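You operate a simulated robot arm through the tools that you are given. There is no shell and no other tool. Be economical: measure what you need, move in short steps, check, and stop when the job is done.

You run a simulated robot arm. Do the job below in one go: nothing can be reset, and whatever is moved stays where it is left.

## Task
Weigh the green tomato in the purple dish and set the weight slider.
Fine: the slider goes to the weight shown; the tomato comes from the tray at N27 and goes back in its cell; tare the small scale with the empty dish on it; leave the dish on the scale and the scale on.

It is judged by the outcome, as a careful person would: the job done as asked, and still so three seconds after it is handed in. It fails if anything else is knocked over, pushed out of place, dropped, spilled or broken.

## Robot
A 6-joint arm with a two-finger parallel gripper, fixed in place. Base frame: the origin is at the foot of the arm, x ahead of it, y to its left, z up; the work surface is at about z = 0. Lengths are in m, angles in degrees, forces in N, time in s.
With the tool pointing down near the work surface it reaches from about 0.14 to 0.58 m from the base axis. Its first joint turns from -66.0 to 66.0 degrees. Payload 2.1 kg.
The tool frame sits at the grasp point between the pads (the TCP): z along the fingers, y along the line on which they close. The tips reach 0.03 m beyond it. The gripper opens to 0.094 m. The fingers are 0.028 m wide and 0.01 m thick; the gripper's body (0.05 by 0.096 m) begins 0.055 m behind the TCP.
Orientation is told as [roll, pitch, yaw] about the base's x, y, z axes, in that order, counted from this pose: with the fingers straight down and closing along the base's y, the tool's x points along the base's -x, its y along +y and its z along -z.

## Interface
- The arm moves only by the tool servo_tool. Its argument "increments" is a list of rows, each a list of 3 entries, a list of its own where there are three numbers: the shift along the tool's x, y, z in m, then the turn, a rotation vector about the tool's x, y, z in degrees, then the opening in per cent of the stroke, from 0 (shut) to 100 (fully open). In form: [[[dx, dy, dz], [ax, ay, az], claw], ...]. A call has 1 to 12 rows; each row is the pose to reach, as a shift and turn from the pose commanded when the call began, along the tool's axes at that moment. Each row takes 0.2 s and may step no farther than 0.05 m and 8.6 degrees from the row before; otherwise, or with a gripper value out of range, the whole call is refused. Where a pose cannot be reached the arm comes as near as it can. A force on the tool above 90 N (or 10 N above the force at the start of the call, whichever is more), or a blocked arm, ends the call early, and 0.2 s more pass. The fingers move at their own pace (about 0.072 m/s each) and stop on an object; they squeeze with about 25 N. The grip force told is the motor's: it shows also when the fingers shut on nothing. Time passes only in rows, and 0.2 s behind the last, so rows that repeat a pose let the fingers close. The reply holds the time, the measured pose of the TCP, the force on the tool along the base axes, the opening and the grip force, in the units named above and with some noise, and new pictures: "views" is both (left out), scene, wrist or none.
- Cameras (640 x 400 px; columns grow to the right, rows downward): "scene" is fixed at [0.034, -0.3553, 0.4915]; the picture's right is [0.92, -0.39, 0.00], its down [-0.21, -0.49, -0.84] and it looks along [0.33, 0.78, -0.54] (base axes); focal length 330 px, centre (320, 200). "wrist" rides on the gripper at [-0.037, 0, -0.058] in the tool frame; the picture's right is [0.00, -1.00, 0.00], its down [0.97, 0.00, -0.24] and it looks along [0.24, 0.00, 0.97] (tool axes); focal length 218 px, centre (320, 200). There is no depth. A picture from a camera that has moved, and an enlarged one, comes with that camera's place and axes in the base frame and with its lens.
- inspect(camera, box): a new picture of the part [left, top, right, bottom] of that camera's present view, enlarged. The clock stands still meanwhile.
- close_job(): hands the job in; it is judged then, once.

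Go step by step. Nothing tells you positions but the pictures and the camera data: compare them with the known pose of the tool, close in by small moves and look again before you grip or let go. The budget is 120 turns and 150 pictures, counting those below and the enlarged ones. Unless the task says otherwise, let go and move clear before handing in, and close with one line.

The tools are called after "Request:" as a command line: name --argument value ..., lists and objects as JSON in quotes. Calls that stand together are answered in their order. servo_tool: Moves the arm, as the interface text tells. Its arguments: {"type":"object","properties":{"increments":{"type":"array","items":{"type":"array"}},"views":{"type":"string","enum":["both","scene","wrist","none"]}},"required":["increments"]} The other tools are called the same way: inspect (camera, box) takes an enlarged picture of a part of a camera's view; close_job () hands the job in.

At the start:

```text
time_s: 0.0
position: [0.2801, 0.0004, 0.2745]
ee_rot: [0.1, -0.2, 0.2]
contact_force: [0.3, 0.1, 0.6]
finger_gap: 0.0939
grasp_force: 0.0
```

scene: 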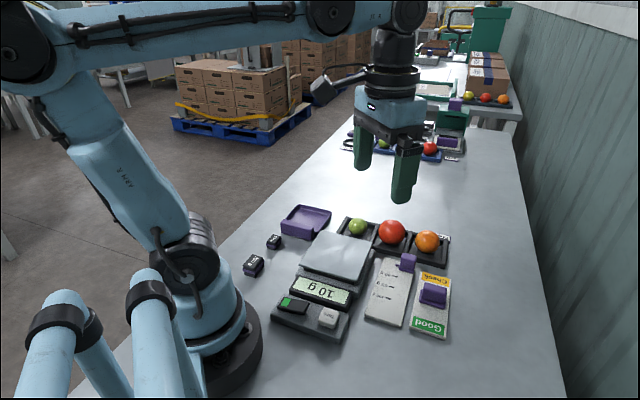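
wrist: 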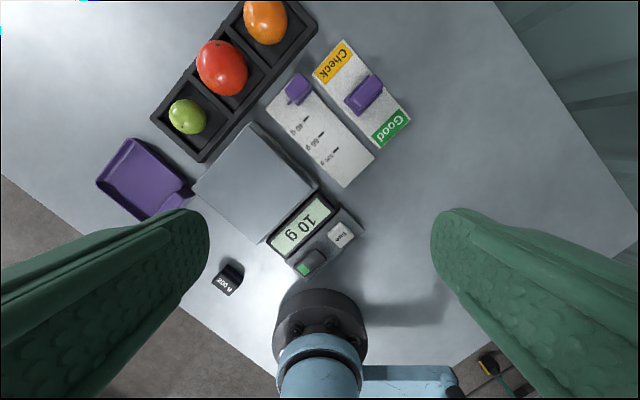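

I see a small scale reading 10 g near the arm, a tray with three fruits, a purple dish beside it, and two slider boards. Further back there is another set of items. I'll take enlarged pictures first to identify things.

Request:
inspect --camera "scene" --box '[230, 190, 470, 350]'

Request:
inspect --camera "scene" --box '[330, 80, 530, 180]'

Request:
inspect --camera "wrist" --box '[90, 0, 430, 300]'

```text
2.50 times, centred on (350, 270) of scene
camera zoom: at [0.034, -0.3553, 0.4915], right [0.92, -0.39, 0.0], down [-0.21, -0.49, -0.84], along [0.33, 0.78, -0.54], focal length 826 px, centre (245, 25)
```

zoom: 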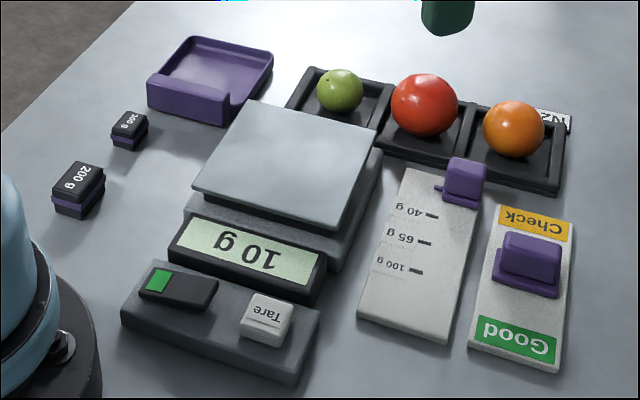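

```text
3.20 times, centred on (430, 130) of scene
camera zoom: at [0.034, -0.3553, 0.4915], right [0.92, -0.39, 0.0], down [-0.21, -0.49, -0.84], along [0.33, 0.78, -0.54], focal length 1057 px, centre (-32, 424)
```

zoom: 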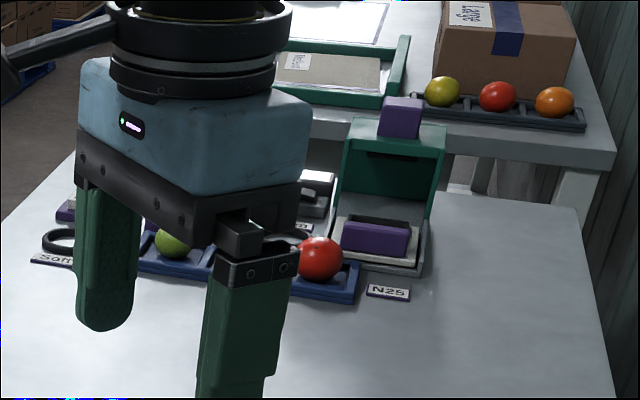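

```text
1.33 times, centred on (260, 150) of wrist
camera zoom: at [0.3169, 0.0004, 0.3336], right [0.0, -1.0, 0.0], down [-0.97, 0.0, 0.24], along [-0.24, 0.0, -0.97], focal length 291 px, centre (400, 267)
```

zoom: 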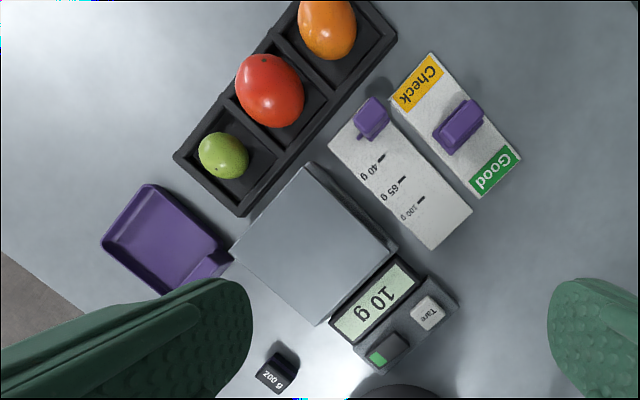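

The near tray label probably reads N27. I'll move above the dish at the same height for a closer look, keeping the gripper high.

Request:
servo_tool --increments '[[[0, 0.04, 0], [0, 0, 0], 100], [[0.005, 0.08, 0], [0, 0, 0], 100], [[0.01, 0.12, 0], [0, 0, 0], 100], [[0.01, 0.16, 0], [0, 0, 0], 100], [[0.01, 0.2, 0], [0, 0, 0], 100], [[0.01, 0.2, 0.0], [0, 0, 0], 100]]' --views "both"

Request:
inspect --camera "scene" --box '[330, 200, 480, 300]'

```text
time_s: 1.4
position: [0.2712, 0.2001, 0.2749]
ee_rot: [0.0, -0.1, 0.2]
contact_force: [0.5, 0.4, 0.4]
finger_gap: 0.0939
grasp_force: 0.0
camera wrist: at [0.3076, 0.2008, 0.3345], right [0.0, -1.0, 0.0], down [-0.97, 0.0, 0.24], along [-0.24, 0.0, -0.97], focal length 218 px, centre (320, 200)
```

scene: 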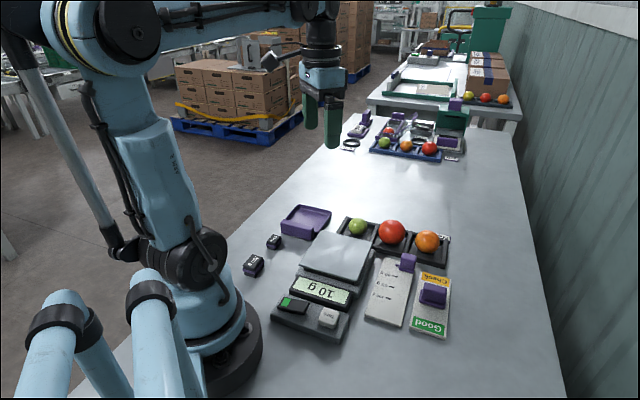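
wrist: 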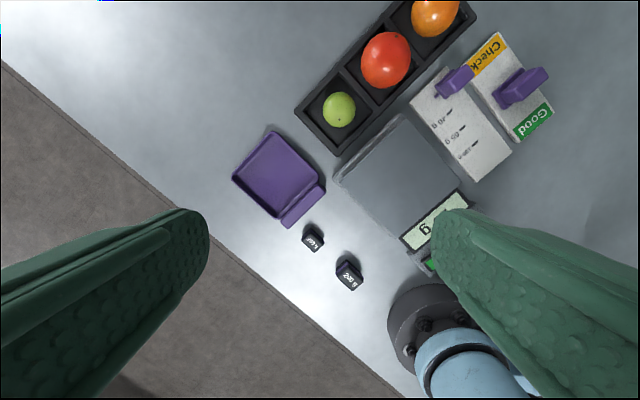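

```text
4.00 times, centred on (405, 250) of scene
camera zoom: at [0.034, -0.3553, 0.4915], right [0.92, -0.39, 0.0], down [-0.21, -0.49, -0.84], along [0.33, 0.78, -0.54], focal length 1321 px, centre (-20, 0)
```

zoom: 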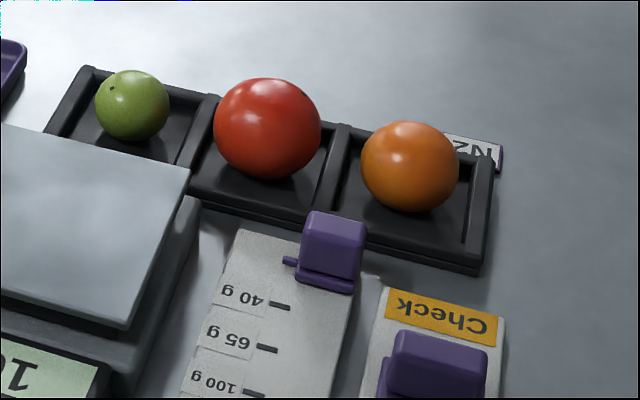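

The tray label is partly hidden. I'll zoom on both labels before going on.

Request:
inspect --camera "scene" --box '[340, 105, 480, 170]'

Request:
inspect --camera "wrist" --box '[220, 120, 360, 300]'

```text
4.57 times, centred on (410, 138) of scene
camera zoom: at [0.034, -0.3553, 0.4915], right [0.92, -0.39, 0.0], down [-0.21, -0.49, -0.84], along [0.33, 0.78, -0.54], focal length 1510 px, centre (-91, 486)
```

zoom: 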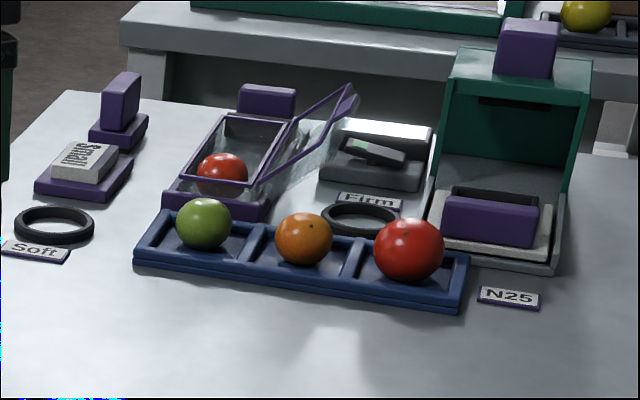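

```text
2.22 times, centred on (290, 210) of wrist
camera zoom: at [0.3076, 0.2008, 0.3345], right [0.0, -1.0, 0.0], down [-0.97, 0.0, 0.24], along [-0.24, 0.0, -0.97], focal length 485 px, centre (387, 178)
```

zoom: 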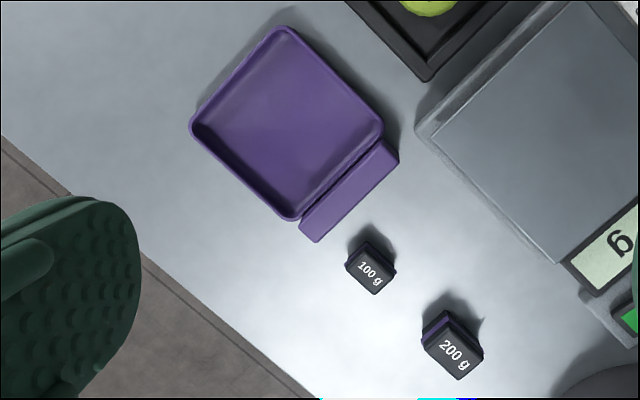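

Far tray is N25, so the near tray with the green tomato is N27. The dish is at about (0.263, 0.264), turned about 44°, with a grip bar on its side facing (-x,-y). I'll hover over the bar, turned so the fingers close across it.

Request:
servo_tool --increments '[[[0.008, 0.004, 0.02], [0, 0, 8], 100], [[0.016, 0.008, 0.05], [0, 0, 16], 80], [[0.024, 0.012, 0.08], [0, 0, 24], 60], [[0.032, 0.016, 0.11], [0, 0, 32], 60], [[0.04, 0.02, 0.14], [0, 0, 40], 60], [[0.0445, 0.024, 0.155], [0, 0, 46], 60], [[0.0445, 0.024, 0.155], [0, 0, 46], 60]]'

```text
time_s: 3.0
position: [0.2268, 0.2227, 0.12]
ee_rot: [0.3, 0.0, -46.0]
contact_force: [0.3, -0.8, 0.5]
finger_gap: 0.0562
grasp_force: 0.2
camera wrist: at [0.2519, 0.1985, 0.1791], right [-0.72, -0.69, 0.0], down [-0.68, 0.7, 0.24], along [-0.16, 0.17, -0.97], focal length 218 px, centre (320, 200)
```

scene: 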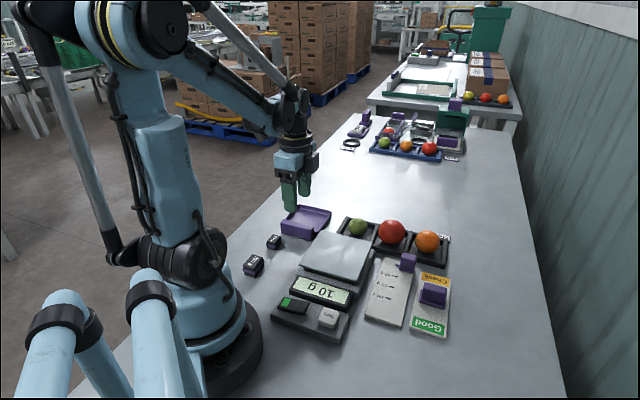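
wrist: 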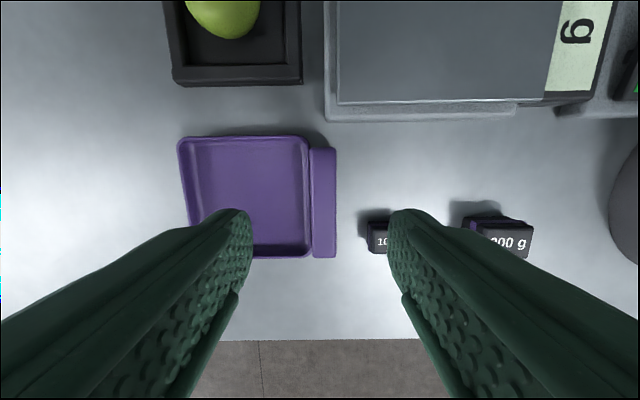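

The bar is centred under the tool. I'll narrow the gap to stay clear of the 100 g weight and go down partway, then look.

Request:
servo_tool --increments '[[[0, 0, 0], [0, 0, 0], 45], [[0, 0, 0.03], [0, 0, 0], 45], [[0, 0, 0.06], [0, 0, 0], 45], [[0, 0, 0.07], [0, 0, 0], 45]]' --views "wrist"

Request:
inspect --camera "scene" --box '[250, 170, 350, 250]'

```text
time_s: 4.0
position: [0.2271, 0.2235, 0.0519]
ee_rot: [0.2, 0.0, -45.9]
contact_force: [-0.4, -0.2, 0.1]
finger_gap: 0.0422
grasp_force: 0.1
camera wrist: at [0.2522, 0.1974, 0.1102], right [-0.72, -0.7, 0.0], down [-0.68, 0.7, 0.24], along [-0.17, 0.17, -0.97], focal length 218 px, centre (320, 200)
```

wrist: 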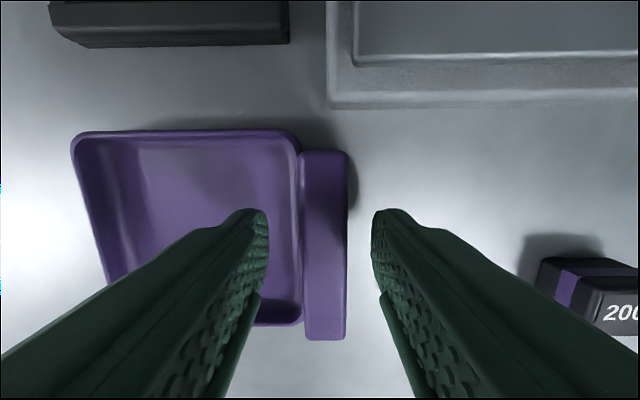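

```text
5.00 times, centred on (300, 210) of scene
camera zoom: at [0.034, -0.3553, 0.4915], right [0.92, -0.39, 0.0], down [-0.21, -0.49, -0.84], along [0.33, 0.78, -0.54], focal length 1651 px, centre (420, 150)
```

zoom: 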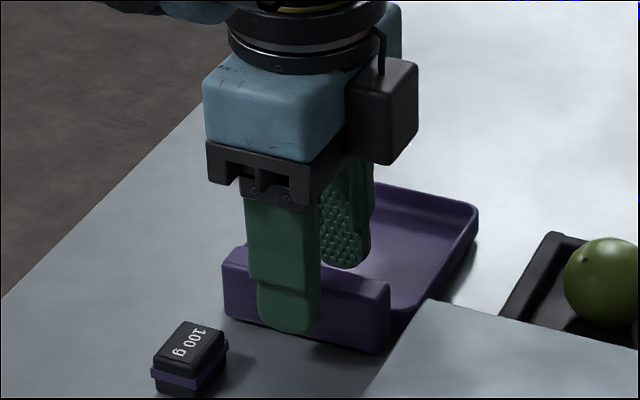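

Both fingers straddle bar and wall cleanly. Going down about 12 mm and closing.

Request:
servo_tool --increments '[[[0, 0, 0.006], [0, 0, 0], 45], [[0, 0, 0.012], [0, 0, 0], 45], [[0, 0, 0.012], [0, 0, 0], 25], [[0, 0, 0.012], [0, 0, 0], 10], [[0, 0, 0.012], [0, 0, 0], 0], [[0, 0, 0.012], [0, 0, 0], 0]]' --views "wrist"

```text
time_s: 5.4
position: [0.2267, 0.2247, 0.0386]
ee_rot: [0.2, 0.0, -45.9]
contact_force: [0.6, 1.4, 4.9]
finger_gap: 0.0199
grasp_force: 25.2
camera wrist: at [0.2518, 0.1977, 0.0976], right [-0.72, -0.7, 0.0], down [-0.68, 0.7, 0.24], along [-0.16, 0.17, -0.97], focal length 218 px, centre (320, 200)
```

wrist: 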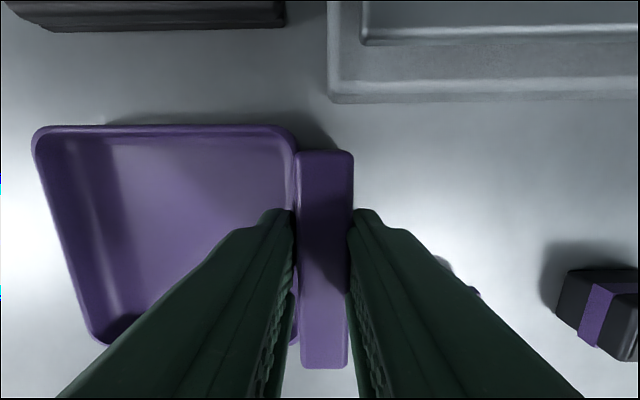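

Gripped with a 20 mm gap. Lifting straight up.

Request:
servo_tool --increments '[[[0, 0, -0.02], [0, 0, 0], 0], [[0, 0, -0.05], [0, 0, 0], 0], [[0, 0, -0.08], [0, 0, 0], 0], [[0, 0, -0.1], [0, 0, 0], 0], [[0, 0, -0.1], [0, 0, 0], 0]]'

Request:
inspect --camera "scene" --box '[230, 120, 470, 350]'

```text
time_s: 6.6
position: [0.2257, 0.2253, 0.1389]
ee_rot: [0.2, 0.0, -45.8]
contact_force: [0.4, 0.1, -1.1]
finger_gap: 0.0
grasp_force: 24.6
camera wrist: at [0.251, 0.1977, 0.1979], right [-0.72, -0.7, 0.0], down [-0.68, 0.7, 0.24], along [-0.17, 0.17, -0.97], focal length 218 px, centre (320, 200)
```

scene: 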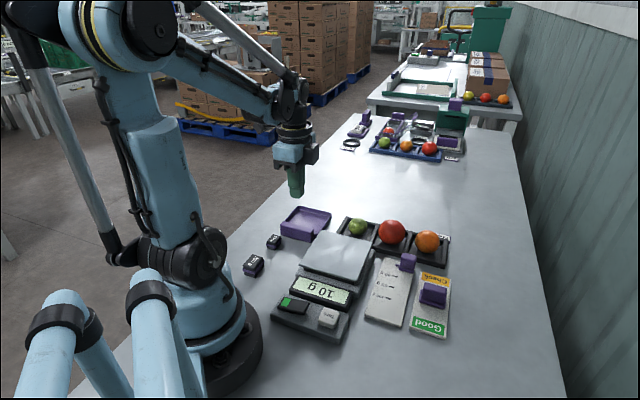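
wrist: 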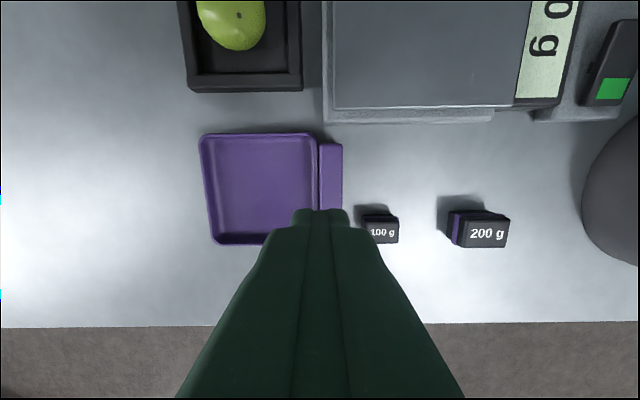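

```text
1.74 times, centred on (350, 235) of scene
camera zoom: at [0.034, -0.3553, 0.4915], right [0.92, -0.39, 0.0], down [-0.21, -0.49, -0.84], along [0.33, 0.78, -0.54], focal length 574 px, centre (268, 139)
```

zoom: 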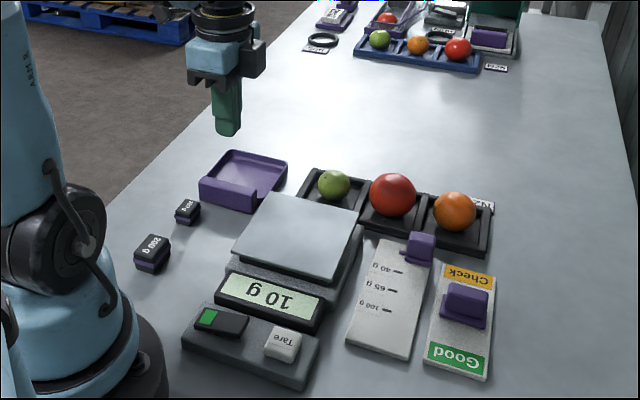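

The grip slipped off and the dish stayed on the table. I'll look closely at the dish and bar to see why.

Request:
inspect --camera "wrist" --box '[190, 110, 410, 250]'

Request:
inspect --camera "scene" --box '[265, 185, 345, 250]'

```text
2.86 times, centred on (300, 180) of wrist
camera zoom: at [0.251, 0.1977, 0.1979], right [-0.72, -0.7, 0.0], down [-0.68, 0.7, 0.24], along [-0.17, 0.17, -0.97], focal length 624 px, centre (377, 257)
```

zoom: 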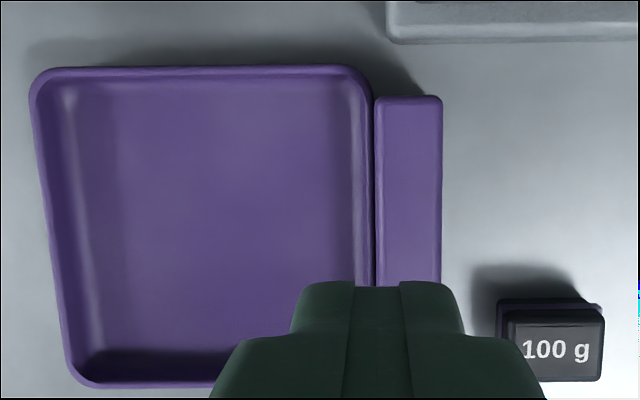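

```text
6.15 times, centred on (305, 218) of scene
camera zoom: at [0.034, -0.3553, 0.4915], right [0.92, -0.39, 0.0], down [-0.21, -0.49, -0.84], along [0.33, 0.78, -0.54], focal length 2032 px, centre (412, 92)
```

zoom: 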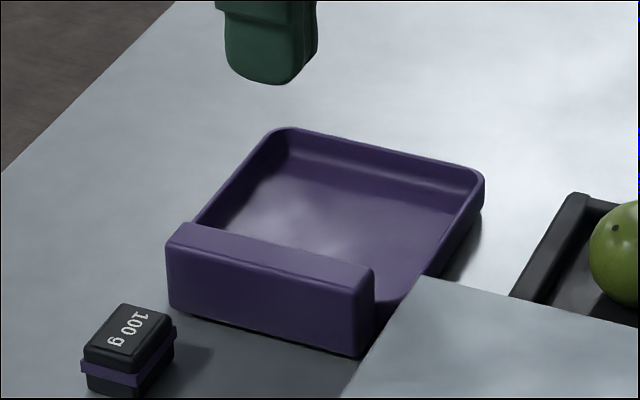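

The bar stands taller (z≈0.027) than the dish rim (≈0.015–0.02), and the inner finger had pushed on the sloped dish wall. The dish shifted about 7 mm toward (-x,-y). I'll regrip only the bar above the rim, after a check just over it.

Request:
servo_tool --increments '[[[0, -0.0085, 0], [0, 0, 0], 45], [[0, -0.0085, 0.03], [0, 0, 0], 45], [[0, -0.0085, 0.06], [0, 0, 0], 45], [[0, -0.0085, 0.075], [0, 0, 0], 45], [[0, -0.0085, 0.075], [0, 0, 0], 45]]' --views "wrist"

Request:
inspect --camera "scene" --box '[250, 170, 350, 250]'

```text
time_s: 7.8
position: [0.2204, 0.2184, 0.0635]
ee_rot: [0.1, 0.0, -46.0]
contact_force: [0.1, 0.3, -0.5]
finger_gap: 0.0425
grasp_force: 0.0
camera wrist: at [0.2451, 0.1917, 0.1225], right [-0.72, -0.7, 0.0], down [-0.68, 0.7, 0.24], along [-0.17, 0.17, -0.97], focal length 218 px, centre (320, 200)
```

wrist: 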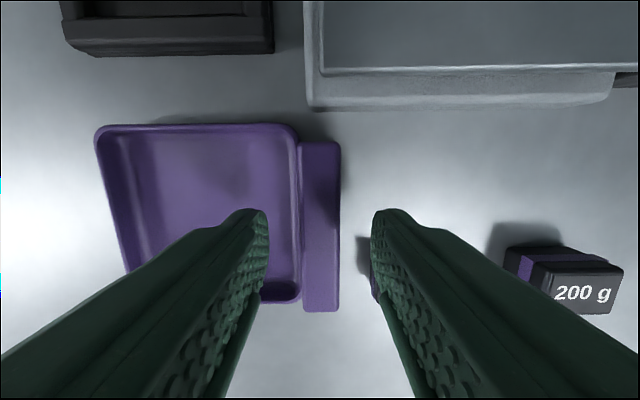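

```text
5.00 times, centred on (300, 210) of scene
camera zoom: at [0.034, -0.3553, 0.4915], right [0.92, -0.39, 0.0], down [-0.21, -0.49, -0.84], along [0.33, 0.78, -0.54], focal length 1651 px, centre (420, 150)
```

zoom: 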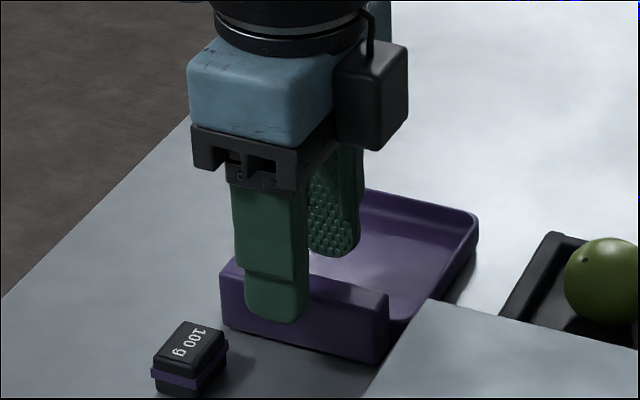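

Centred on the bar. I'll narrow the gap, shift 5 mm away from the 100 g weight, lower to tips ≈0.016 and close.

Request:
servo_tool --increments '[[[-0.005, 0.0, 0], [0, 0, 0], 36], [[-0.005, 0.0, 0.01], [0, 0, 0], 36], [[-0.005, 0.0, 0.018], [0, 0, 0], 36], [[-0.005, 0, 0.018], [0, 0, 0], 20], [[-0.005, 0, 0.018], [0, 0, 0], 10], [[-0.005, 0, 0.018], [0, 0, 0], 0], [[-0.005, 0, 0.018], [0, 0, 0], 0]]' --views "wrist"

Request:
inspect --camera "scene" --box '[250, 170, 350, 250]'

```text
time_s: 9.4
position: [0.2236, 0.2159, 0.0459]
ee_rot: [0.1, 0.0, -45.9]
contact_force: [-1.8, -2.2, 7.3]
finger_gap: 0.0169
grasp_force: 24.6
camera wrist: at [0.2484, 0.1892, 0.1048], right [-0.72, -0.7, 0.0], down [-0.68, 0.7, 0.24], along [-0.16, 0.17, -0.97], focal length 218 px, centre (320, 200)
```

wrist: 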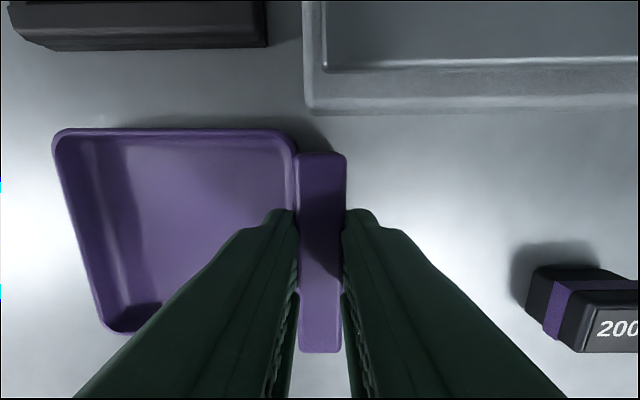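

```text
5.00 times, centred on (300, 210) of scene
camera zoom: at [0.034, -0.3553, 0.4914], right [0.92, -0.39, 0.0], down [-0.21, -0.49, -0.84], along [0.33, 0.78, -0.54], focal length 1651 px, centre (420, 150)
```

zoom: 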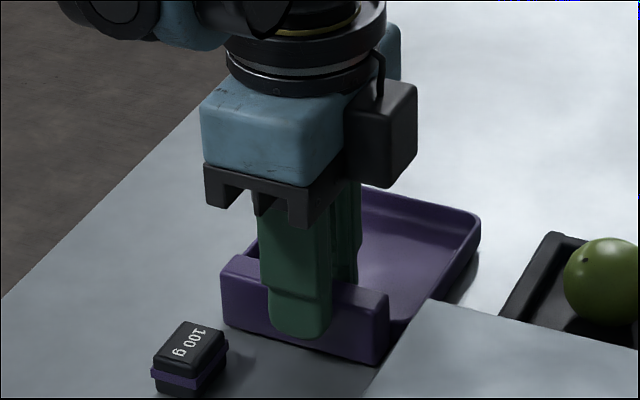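

The bar alone is now held (16.9 mm gap). I'll lift a little, slowly, and check.

Request:
servo_tool --increments '[[[0, 0, -0.003], [0, 0, 0], 0], [[0, 0, -0.006], [0, 0, 0], 0], [[0, 0, -0.009], [0, 0, 0], 0], [[0, 0, -0.012], [0, 0, 0], 0], [[0, 0, -0.015], [0, 0, 0], 0]]' --views "wrist"

Request:
inspect --camera "scene" --box '[250, 170, 350, 250]'

```text
time_s: 10.6
position: [0.2234, 0.2146, 0.06]
ee_rot: [0.2, 0.0, -45.8]
contact_force: [-0.6, -0.1, -0.5]
finger_gap: 0.0171
grasp_force: 25.2
camera wrist: at [0.2484, 0.1889, 0.1194], right [-0.72, -0.7, 0.0], down [-0.68, 0.7, 0.24], along [-0.17, 0.17, -0.97], focal length 218 px, centre (320, 200)
```

wrist: 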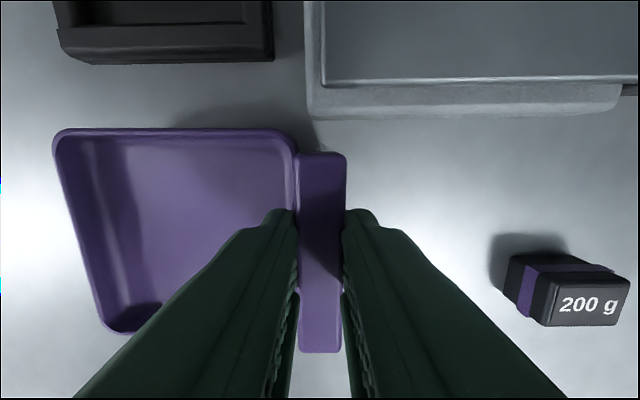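

```text
5.00 times, centred on (300, 210) of scene
camera zoom: at [0.034, -0.3553, 0.4915], right [0.92, -0.39, 0.0], down [-0.21, -0.49, -0.84], along [0.33, 0.78, -0.54], focal length 1651 px, centre (420, 150)
```

zoom: 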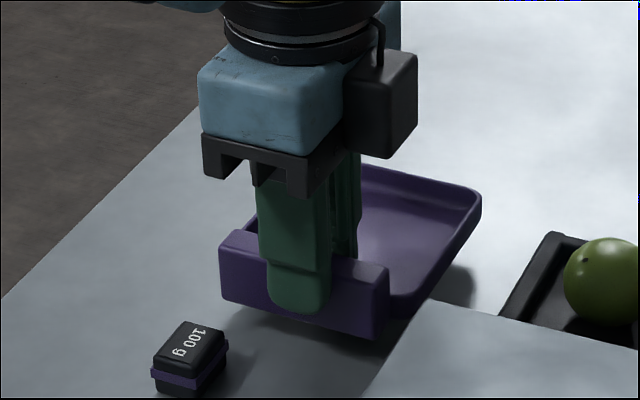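

The dish is held level. I'll raise it and carry it over the scale platform (centre about (0.265, 0.083)), staying high to check alignment.

Request:
servo_tool --increments '[[[0, 0, -0.03], [0, 0, 0], 0], [[0, 0, -0.06], [0, 0, 0], 0], [[-0.01, -0.01, -0.075], [0, 0, 0], 0], [[-0.035, -0.03, -0.075], [0, 0, 0], 0], [[-0.06, -0.05, -0.075], [0, 0, 0], 0], [[-0.085, -0.07, -0.075], [0, 0, 0], 0], [[-0.108, -0.09, -0.075], [0, 0, 0], 0], [[-0.122, -0.101, -0.075], [0, 0, 0], 0], [[-0.1287, -0.1067, -0.075], [0, 0, 0], 0], [[-0.1287, -0.1067, -0.075], [0, 0, 0], 0]]'

```text
time_s: 12.8
position: [0.2376, 0.0487, 0.1352]
ee_rot: [0.2, 0.0, -45.9]
contact_force: [0.4, 0.0, 0.1]
finger_gap: 0.0171
grasp_force: 24.7
camera wrist: at [0.2618, 0.0221, 0.1938], right [-0.72, -0.7, 0.0], down [-0.68, 0.7, 0.24], along [-0.17, 0.17, -0.97], focal length 218 px, centre (320, 200)
```

scene: 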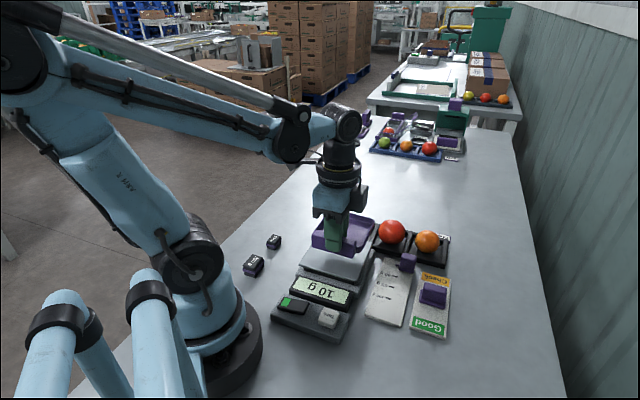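
wrist: 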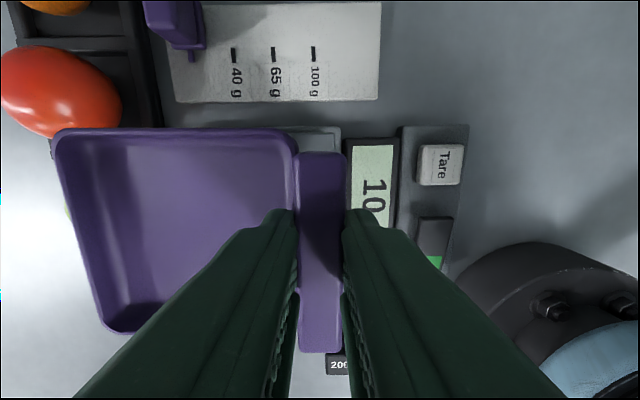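

Dish is nearly centred above the platform. A small correction, then lower to just above the estimated platform height (z≈0.05).

Request:
servo_tool --increments '[[[0.004, -0.001, 0.01], [0, 0, 0], 0], [[0.004, -0.001, 0.02], [0, 0, 0], 0], [[0.004, -0.001, 0.028], [0, 0, 0], 0], [[0.004, -0.001, 0.028], [0, 0, 0], 0]]' --views "wrist"

Request:
inspect --camera "scene" --box '[270, 190, 410, 310]'

```text
time_s: 13.8
position: [0.2334, 0.0502, 0.1067]
ee_rot: [0.1, 0.0, -45.9]
contact_force: [0.2, -0.8, -1.4]
finger_gap: 0.0169
grasp_force: 24.9
camera wrist: at [0.2581, 0.0241, 0.1652], right [-0.72, -0.7, 0.0], down [-0.68, 0.7, 0.24], along [-0.17, 0.17, -0.97], focal length 218 px, centre (320, 200)
```

wrist: 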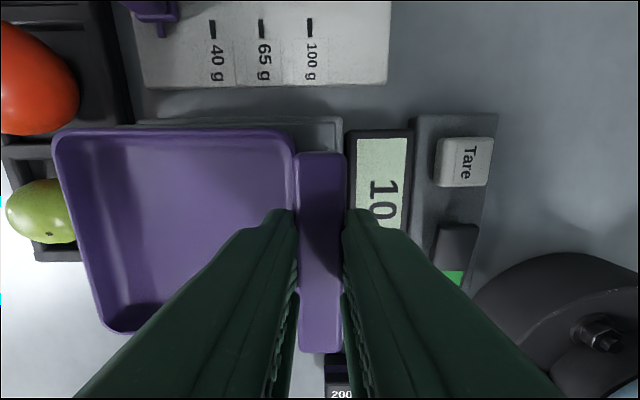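

```text
3.33 times, centred on (340, 250) of scene
camera zoom: at [0.034, -0.3553, 0.4915], right [0.92, -0.39, 0.0], down [-0.21, -0.49, -0.84], along [0.33, 0.78, -0.54], focal length 1101 px, centre (253, 33)
```

zoom: 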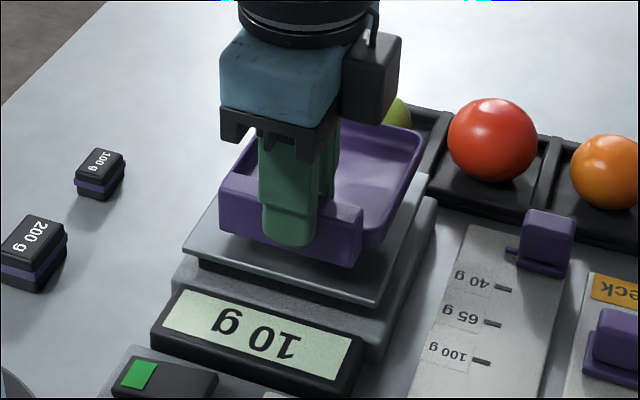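

Looks centred. Lowering slowly in 2 mm steps while watching the display and force.

Request:
servo_tool --increments '[[[0, 0, 0.002], [0, 0, 0], 0], [[0, 0, 0.004], [0, 0, 0], 0], [[0, 0, 0.006], [0, 0, 0], 0], [[0, 0, 0.008], [0, 0, 0], 0]]' --views "none"

Request:
inspect --camera "scene" --box '[270, 190, 410, 310]'

```text
time_s: 14.8
position: [0.2317, 0.0495, 0.0972]
ee_rot: [0.1, -0.1, -45.9]
contact_force: [-0.7, 0.4, -0.2]
finger_gap: 0.0167
grasp_force: 25.0
```

```text
3.33 times, centred on (340, 250) of scene
camera zoom: at [0.034, -0.3553, 0.4915], right [0.92, -0.39, 0.0], down [-0.21, -0.49, -0.84], along [0.33, 0.78, -0.54], focal length 1101 px, centre (253, 33)
```

zoom: 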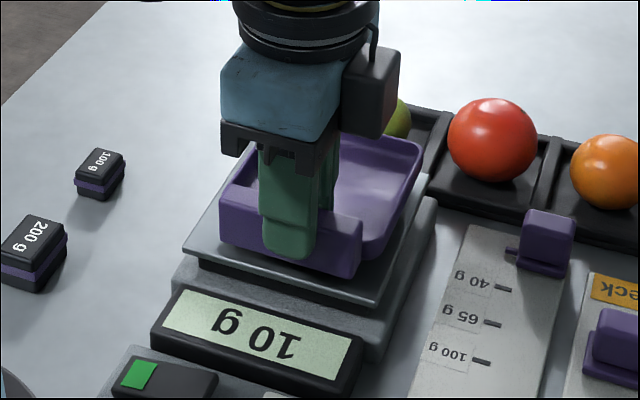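

Still a few mm above. Continuing down gently.

Request:
servo_tool --increments '[[[0, 0, 0.001], [0, 0, 0], 0], [[0, 0, 0.002], [0, 0, 0], 0], [[0, 0, 0.003], [0, 0, 0], 0], [[0, 0, 0.004], [0, 0, 0], 0]]' --views "none"

Request:
inspect --camera "scene" --box '[270, 190, 410, 310]'

```text
time_s: 15.8
position: [0.2318, 0.051, 0.0948]
ee_rot: [0.2, 0.1, -45.9]
contact_force: [0.2, -0.5, 0.0]
finger_gap: 0.017
grasp_force: 24.8
```

```text
3.33 times, centred on (340, 250) of scene
camera zoom: at [0.034, -0.3553, 0.4915], right [0.92, -0.39, 0.0], down [-0.21, -0.49, -0.84], along [0.33, 0.78, -0.54], focal length 1101 px, centre (253, 33)
```

zoom: 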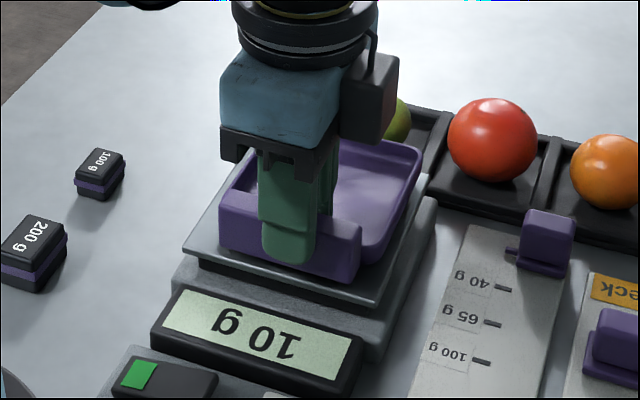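

Request:
servo_tool --increments '[[[0, 0, 0.001], [0, 0, 0], 0], [[0, 0, 0.002], [0, 0, 0], 0], [[0, 0, 0.003], [0, 0, 0], 0], [[0, 0, 0.004], [0, 0, 0], 0]]' --views "none"

Request:
inspect --camera "scene" --box '[270, 190, 410, 310]'

```text
time_s: 16.8
position: [0.2322, 0.0503, 0.0903]
ee_rot: [0.2, 0.0, -46.0]
contact_force: [0.1, 0.0, -0.5]
finger_gap: 0.017
grasp_force: 25.5
```

```text
3.33 times, centred on (340, 250) of scene
camera zoom: at [0.034, -0.3553, 0.4915], right [0.92, -0.39, 0.0], down [-0.21, -0.49, -0.84], along [0.33, 0.78, -0.54], focal length 1101 px, centre (253, 33)
```

zoom: 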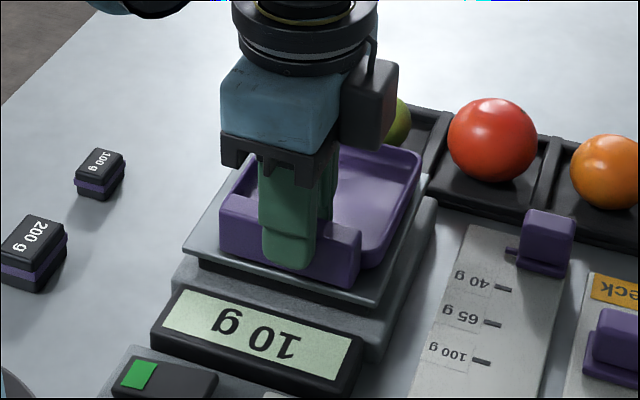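

Request:
servo_tool --increments '[[[0, 0, 0.001], [0, 0, 0], 0], [[0, 0, 0.002], [0, 0, 0], 0], [[0, 0, 0.003], [0, 0, 0], 0], [[0, 0, 0.004], [0, 0, 0], 0]]' --views "none"

Request:
inspect --camera "scene" --box '[270, 190, 410, 310]'

```text
time_s: 17.8
position: [0.2343, 0.0509, 0.0867]
ee_rot: [0.2, 0.1, -46.0]
contact_force: [0.6, 1.1, 1.4]
finger_gap: 0.0169
grasp_force: 24.5
```

```text
3.33 times, centred on (340, 250) of scene
camera zoom: at [0.034, -0.3553, 0.4915], right [0.92, -0.39, 0.0], down [-0.21, -0.49, -0.84], along [0.33, 0.78, -0.54], focal length 1101 px, centre (253, 33)
```

zoom: 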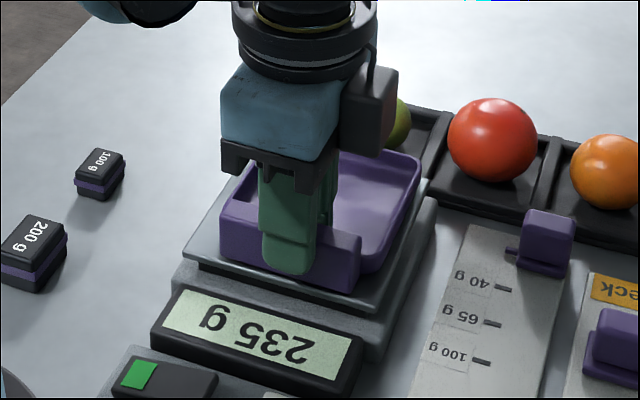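

The dish has touched down (display reacts). Releasing gently and rising.

Request:
servo_tool --increments '[[[0, 0, 0], [0, 0, 0], 25], [[0, 0, 0], [0, 0, 0], 38], [[0, 0, 0], [0, 0, 0], 38], [[0, 0, -0.02], [0, 0, 0], 38], [[0, 0, -0.06], [0, 0, 0], 38], [[0, 0, -0.1], [0, 0, 0], 38], [[0, 0, -0.1], [0, 0, 0], 38]]'

Request:
inspect --camera "scene" --box '[270, 190, 410, 340]'

```text
time_s: 19.4
position: [0.2313, 0.0506, 0.1848]
ee_rot: [0.3, -0.1, -45.9]
contact_force: [0.2, 0.0, -0.4]
finger_gap: 0.0355
grasp_force: 0.0
camera wrist: at [0.2566, 0.0239, 0.2442], right [-0.72, -0.7, 0.0], down [-0.68, 0.7, 0.24], along [-0.17, 0.17, -0.97], focal length 218 px, centre (320, 200)
```

scene: 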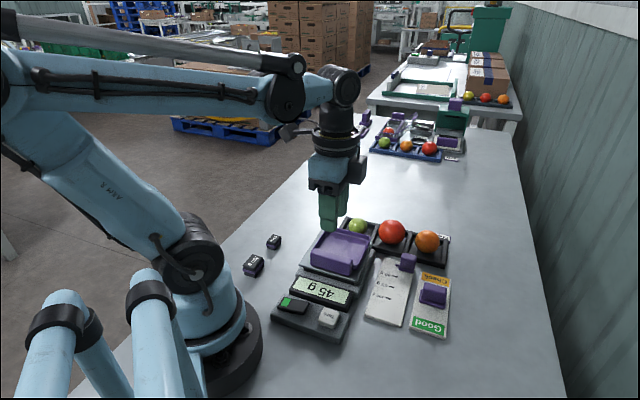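
wrist: 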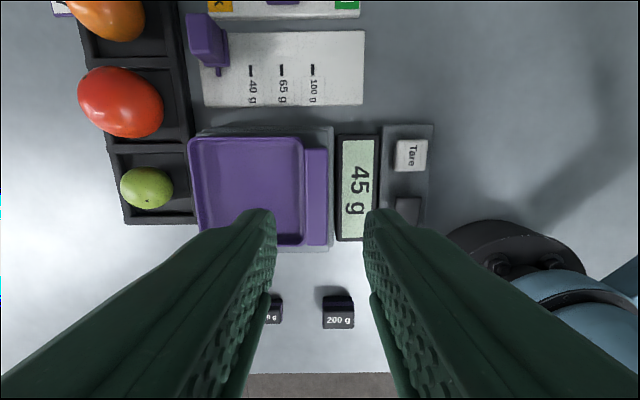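

```text
2.67 times, centred on (340, 265) of scene
camera zoom: at [0.034, -0.3553, 0.4915], right [0.92, -0.39, 0.0], down [-0.21, -0.49, -0.84], along [0.33, 0.78, -0.54], focal length 881 px, centre (267, 27)
```

zoom: 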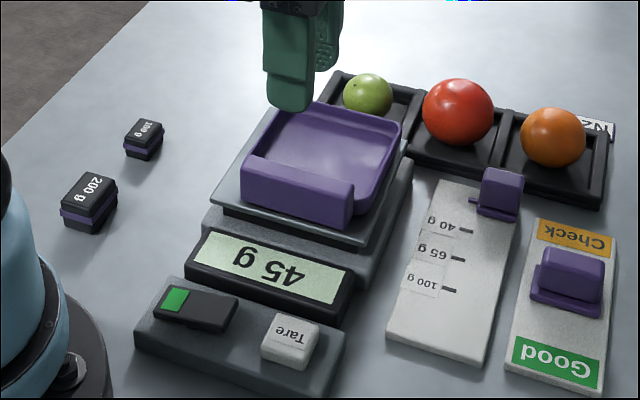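

The dish sits on the scale reading 45 g. Next, Tare: button at about (0.187, -0.030). I'll close the fingers and hover over it.

Request:
servo_tool --increments '[[[-0.01, -0.03, 0], [0, 0, 0], 0], [[-0.02, -0.06, 0], [0, 0, 0], 0], [[-0.0276, -0.0876, 0.02], [0, 0, 0], 0], [[-0.0276, -0.0876, 0.06], [0, 0, 0], 0], [[-0.0276, -0.0876, 0.09], [0, 0, 0], 0], [[-0.0276, -0.0876, 0.09], [0, 0, 0], 0]]' --views "wrist"

Request:
inspect --camera "scene" --box '[250, 210, 410, 360]'

```text
time_s: 20.8
position: [0.1872, -0.0307, 0.0967]
ee_rot: [0.3, 0.0, -45.8]
contact_force: [0.2, 0.2, -0.5]
finger_gap: 0.0003
grasp_force: 25.3
camera wrist: at [0.213, -0.0567, 0.1553], right [-0.72, -0.7, 0.0], down [-0.68, 0.7, 0.24], along [-0.17, 0.17, -0.97], focal length 218 px, centre (320, 200)
```

wrist: 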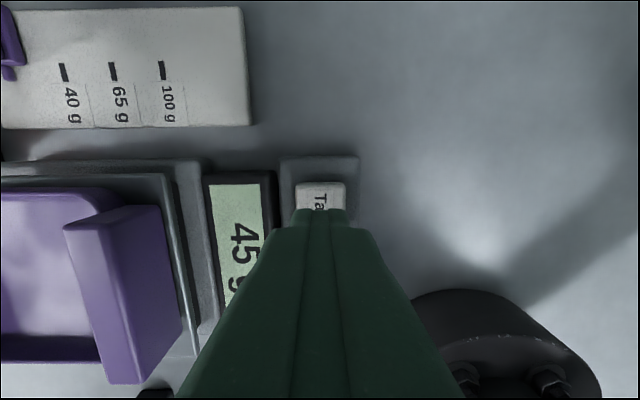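

```text
2.67 times, centred on (330, 285) of scene
camera zoom: at [0.034, -0.3553, 0.4915], right [0.92, -0.39, 0.0], down [-0.21, -0.49, -0.84], along [0.33, 0.78, -0.54], focal length 881 px, centre (293, -27)
```

zoom: 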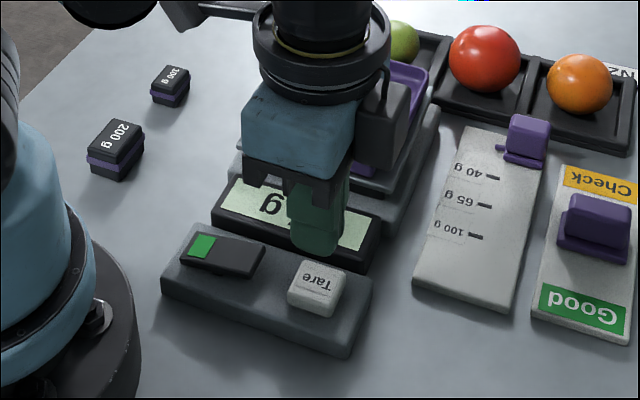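

Centred over Tare. Descending toward the button, then small steps.

Request:
servo_tool --increments '[[[0, 0, 0.015], [0, 0, 0], 0], [[0, 0, 0.026], [0, 0, 0], 0], [[0, 0, 0.03], [0, 0, 0], 0], [[0, 0, 0.032], [0, 0, 0], 0]]' --views "none"

Request:
inspect --camera "scene" --box '[250, 210, 410, 360]'

```text
time_s: 21.8
position: [0.1903, -0.0315, 0.0637]
ee_rot: [0.2, 0.0, -45.8]
contact_force: [-0.2, -0.2, 0.1]
finger_gap: 0.0
grasp_force: 25.0
```

```text
2.67 times, centred on (330, 285) of scene
camera zoom: at [0.034, -0.3553, 0.4915], right [0.92, -0.39, 0.0], down [-0.21, -0.49, -0.84], along [0.33, 0.78, -0.54], focal length 881 px, centre (293, -27)
```

zoom: 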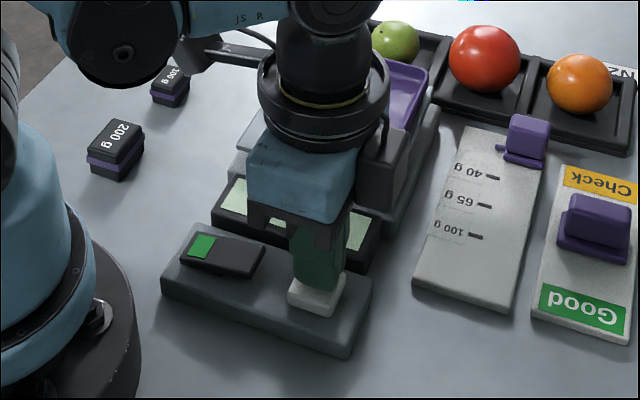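

Request:
servo_tool --increments '[[[0, 0, 0.0015], [0, 0, 0], 0], [[0, 0, 0.003], [0, 0, 0], 0], [[0, 0, 0.0045], [0, 0, 0], 0], [[0, 0, 0.006], [0, 0, 0], 0]]' --views "wrist"

```text
time_s: 22.8
position: [0.1891, -0.0299, 0.0576]
ee_rot: [0.1, -0.1, -45.9]
contact_force: [-0.9, 0.1, 1.4]
finger_gap: 0.0
grasp_force: 24.8
camera wrist: at [0.2146, -0.0565, 0.1175], right [-0.72, -0.7, 0.0], down [-0.68, 0.7, 0.24], along [-0.17, 0.17, -0.97], focal length 218 px, centre (320, 200)
```

wrist: 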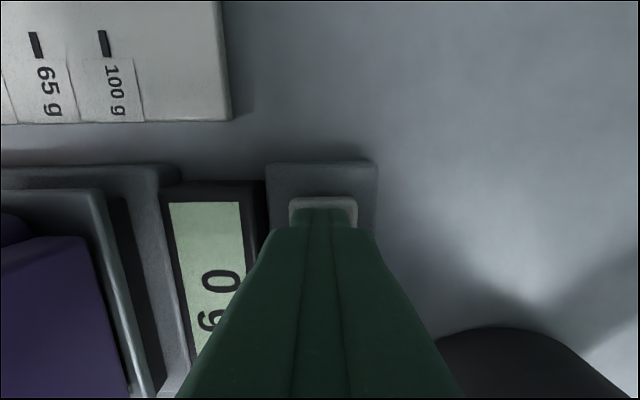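

Display reads 0 g. I'll rise, and travel over to the green tomato.

Request:
servo_tool --increments '[[[0, 0, -0.03], [0, 0, 0], 0], [[0, 0, -0.08], [0, 0, 0], 0], [[0, 0, -0.125], [0, 0, 0], 50], [[0.005, 0.045, -0.13], [0, 0, 0], 100], [[0.01, 0.09, -0.13], [0, 0, 0], 100], [[0.015, 0.135, -0.13], [0, 0, 0], 100], [[0.02, 0.18, -0.13], [0, 0, 0], 100], [[0.028, 0.225, -0.13], [0, 0, 0], 100], [[0.033, 0.26, -0.13], [0, 0, 0], 100], [[0.033, 0.26, -0.13], [0, 0, 0], 100]]'

Request:
inspect --camera "wrist" --box '[200, 100, 440, 280]'

Request:
inspect --camera "scene" --box '[270, 200, 470, 350]'

```text
time_s: 25.0
position: [0.3514, 0.1759, 0.1891]
ee_rot: [0.1, 0.0, -45.9]
contact_force: [-0.1, -0.5, 0.2]
finger_gap: 0.0941
grasp_force: 0.0
camera wrist: at [0.3771, 0.1497, 0.2481], right [-0.72, -0.7, 0.0], down [-0.68, 0.7, 0.24], along [-0.17, 0.17, -0.97], focal length 218 px, centre (320, 200)
```

scene: 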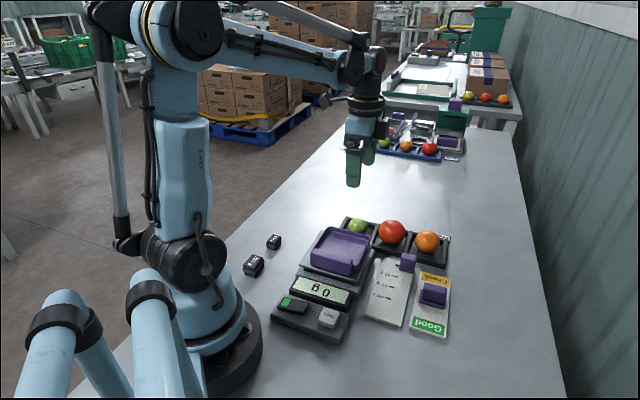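
wrist: 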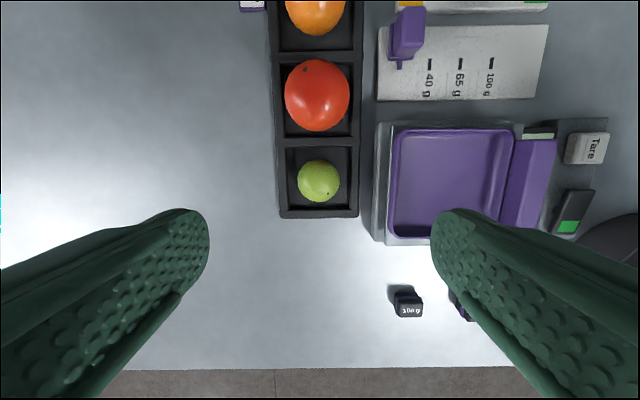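

```text
2.22 times, centred on (320, 190) of wrist
camera zoom: at [0.3771, 0.1497, 0.2481], right [-0.72, -0.7, 0.0], down [-0.68, 0.7, 0.24], along [-0.17, 0.17, -0.97], focal length 485 px, centre (320, 222)
```

zoom: 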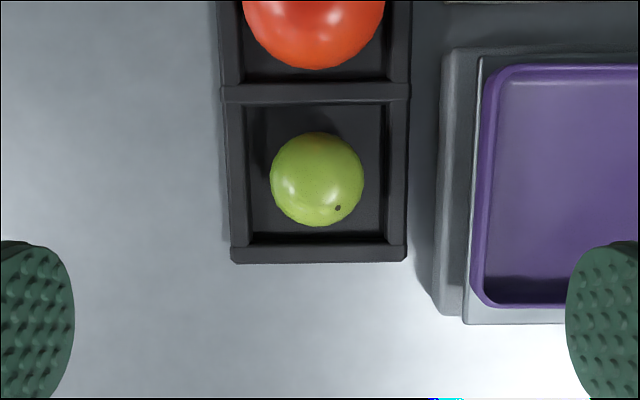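

```text
2.67 times, centred on (370, 275) of scene
camera zoom: at [0.034, -0.3553, 0.4915], right [0.92, -0.39, 0.0], down [-0.21, -0.49, -0.84], along [0.33, 0.78, -0.54], focal length 881 px, centre (187, 0)
```

zoom: 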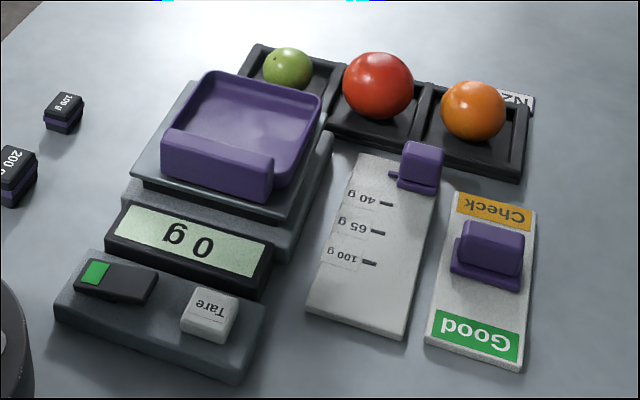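

Display shows 0 g with the empty dish. The tomato (~43 mm) lies almost under the tool; I'll narrow the gap to about 66 mm and lower to look again.

Request:
servo_tool --increments '[[[-0.002, 0.0014, 0.03], [0, 0, 0], 70], [[-0.002, 0.0014, 0.07], [0, 0, 0], 70], [[-0.002, 0.0014, 0.105], [0, 0, 0], 70], [[-0.002, 0.0014, 0.105], [0, 0, 0], 70]]' --views "wrist"

Request:
inspect --camera "scene" --box '[310, 170, 430, 260]'

```text
time_s: 26.0
position: [0.3546, 0.1749, 0.0842]
ee_rot: [0.2, 0.0, -45.8]
contact_force: [0.3, 0.0, 0.3]
finger_gap: 0.0653
grasp_force: 0.1
camera wrist: at [0.3799, 0.1482, 0.143], right [-0.72, -0.7, 0.0], down [-0.68, 0.7, 0.24], along [-0.17, 0.17, -0.97], focal length 218 px, centre (320, 200)
```

wrist: 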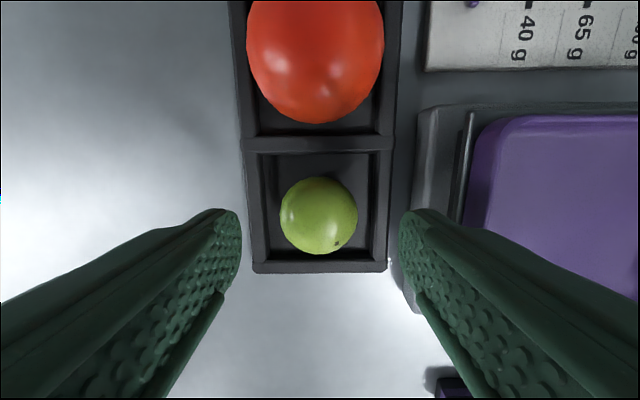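

```text
4.44 times, centred on (370, 215) of scene
camera zoom: at [0.034, -0.3553, 0.4915], right [0.92, -0.39, 0.0], down [-0.21, -0.49, -0.84], along [0.33, 0.78, -0.54], focal length 1468 px, centre (98, 133)
```

zoom: 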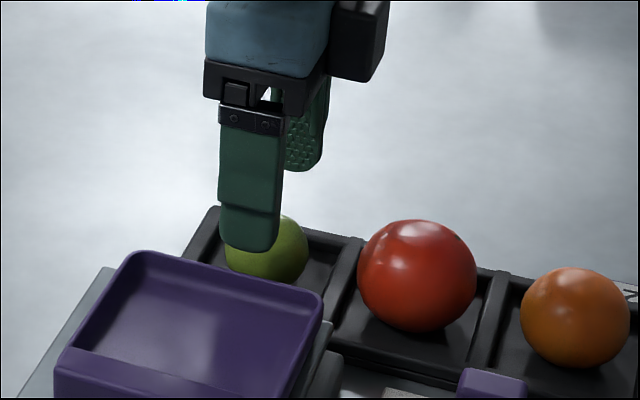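

Aligned. Lowering to tips ≈0.018 (above the tray walls) and closing.

Request:
servo_tool --increments '[[[0, 0, 0.02], [0, 0, 0], 70], [[0, 0, 0.03], [0, 0, 0], 70], [[0, 0, 0.0365], [0, 0, 0], 70], [[0, 0, 0.0365], [0, 0, 0], 55], [[0, 0, 0.0365], [0, 0, 0], 45], [[0, 0, 0.0365], [0, 0, 0], 40], [[0, 0, 0.0365], [0, 0, 0], 40]]' --views "wrist"

```text
time_s: 27.6
position: [0.3539, 0.174, 0.047]
ee_rot: [0.1, 0.0, -45.9]
contact_force: [-0.2, 0.4, -0.6]
finger_gap: 0.0428
grasp_force: 15.8
camera wrist: at [0.38, 0.1477, 0.1064], right [-0.72, -0.7, 0.0], down [-0.68, 0.7, 0.24], along [-0.17, 0.17, -0.97], focal length 218 px, centre (320, 200)
```

wrist: 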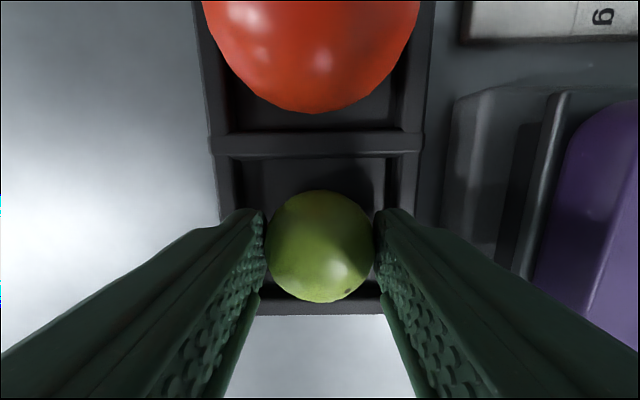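

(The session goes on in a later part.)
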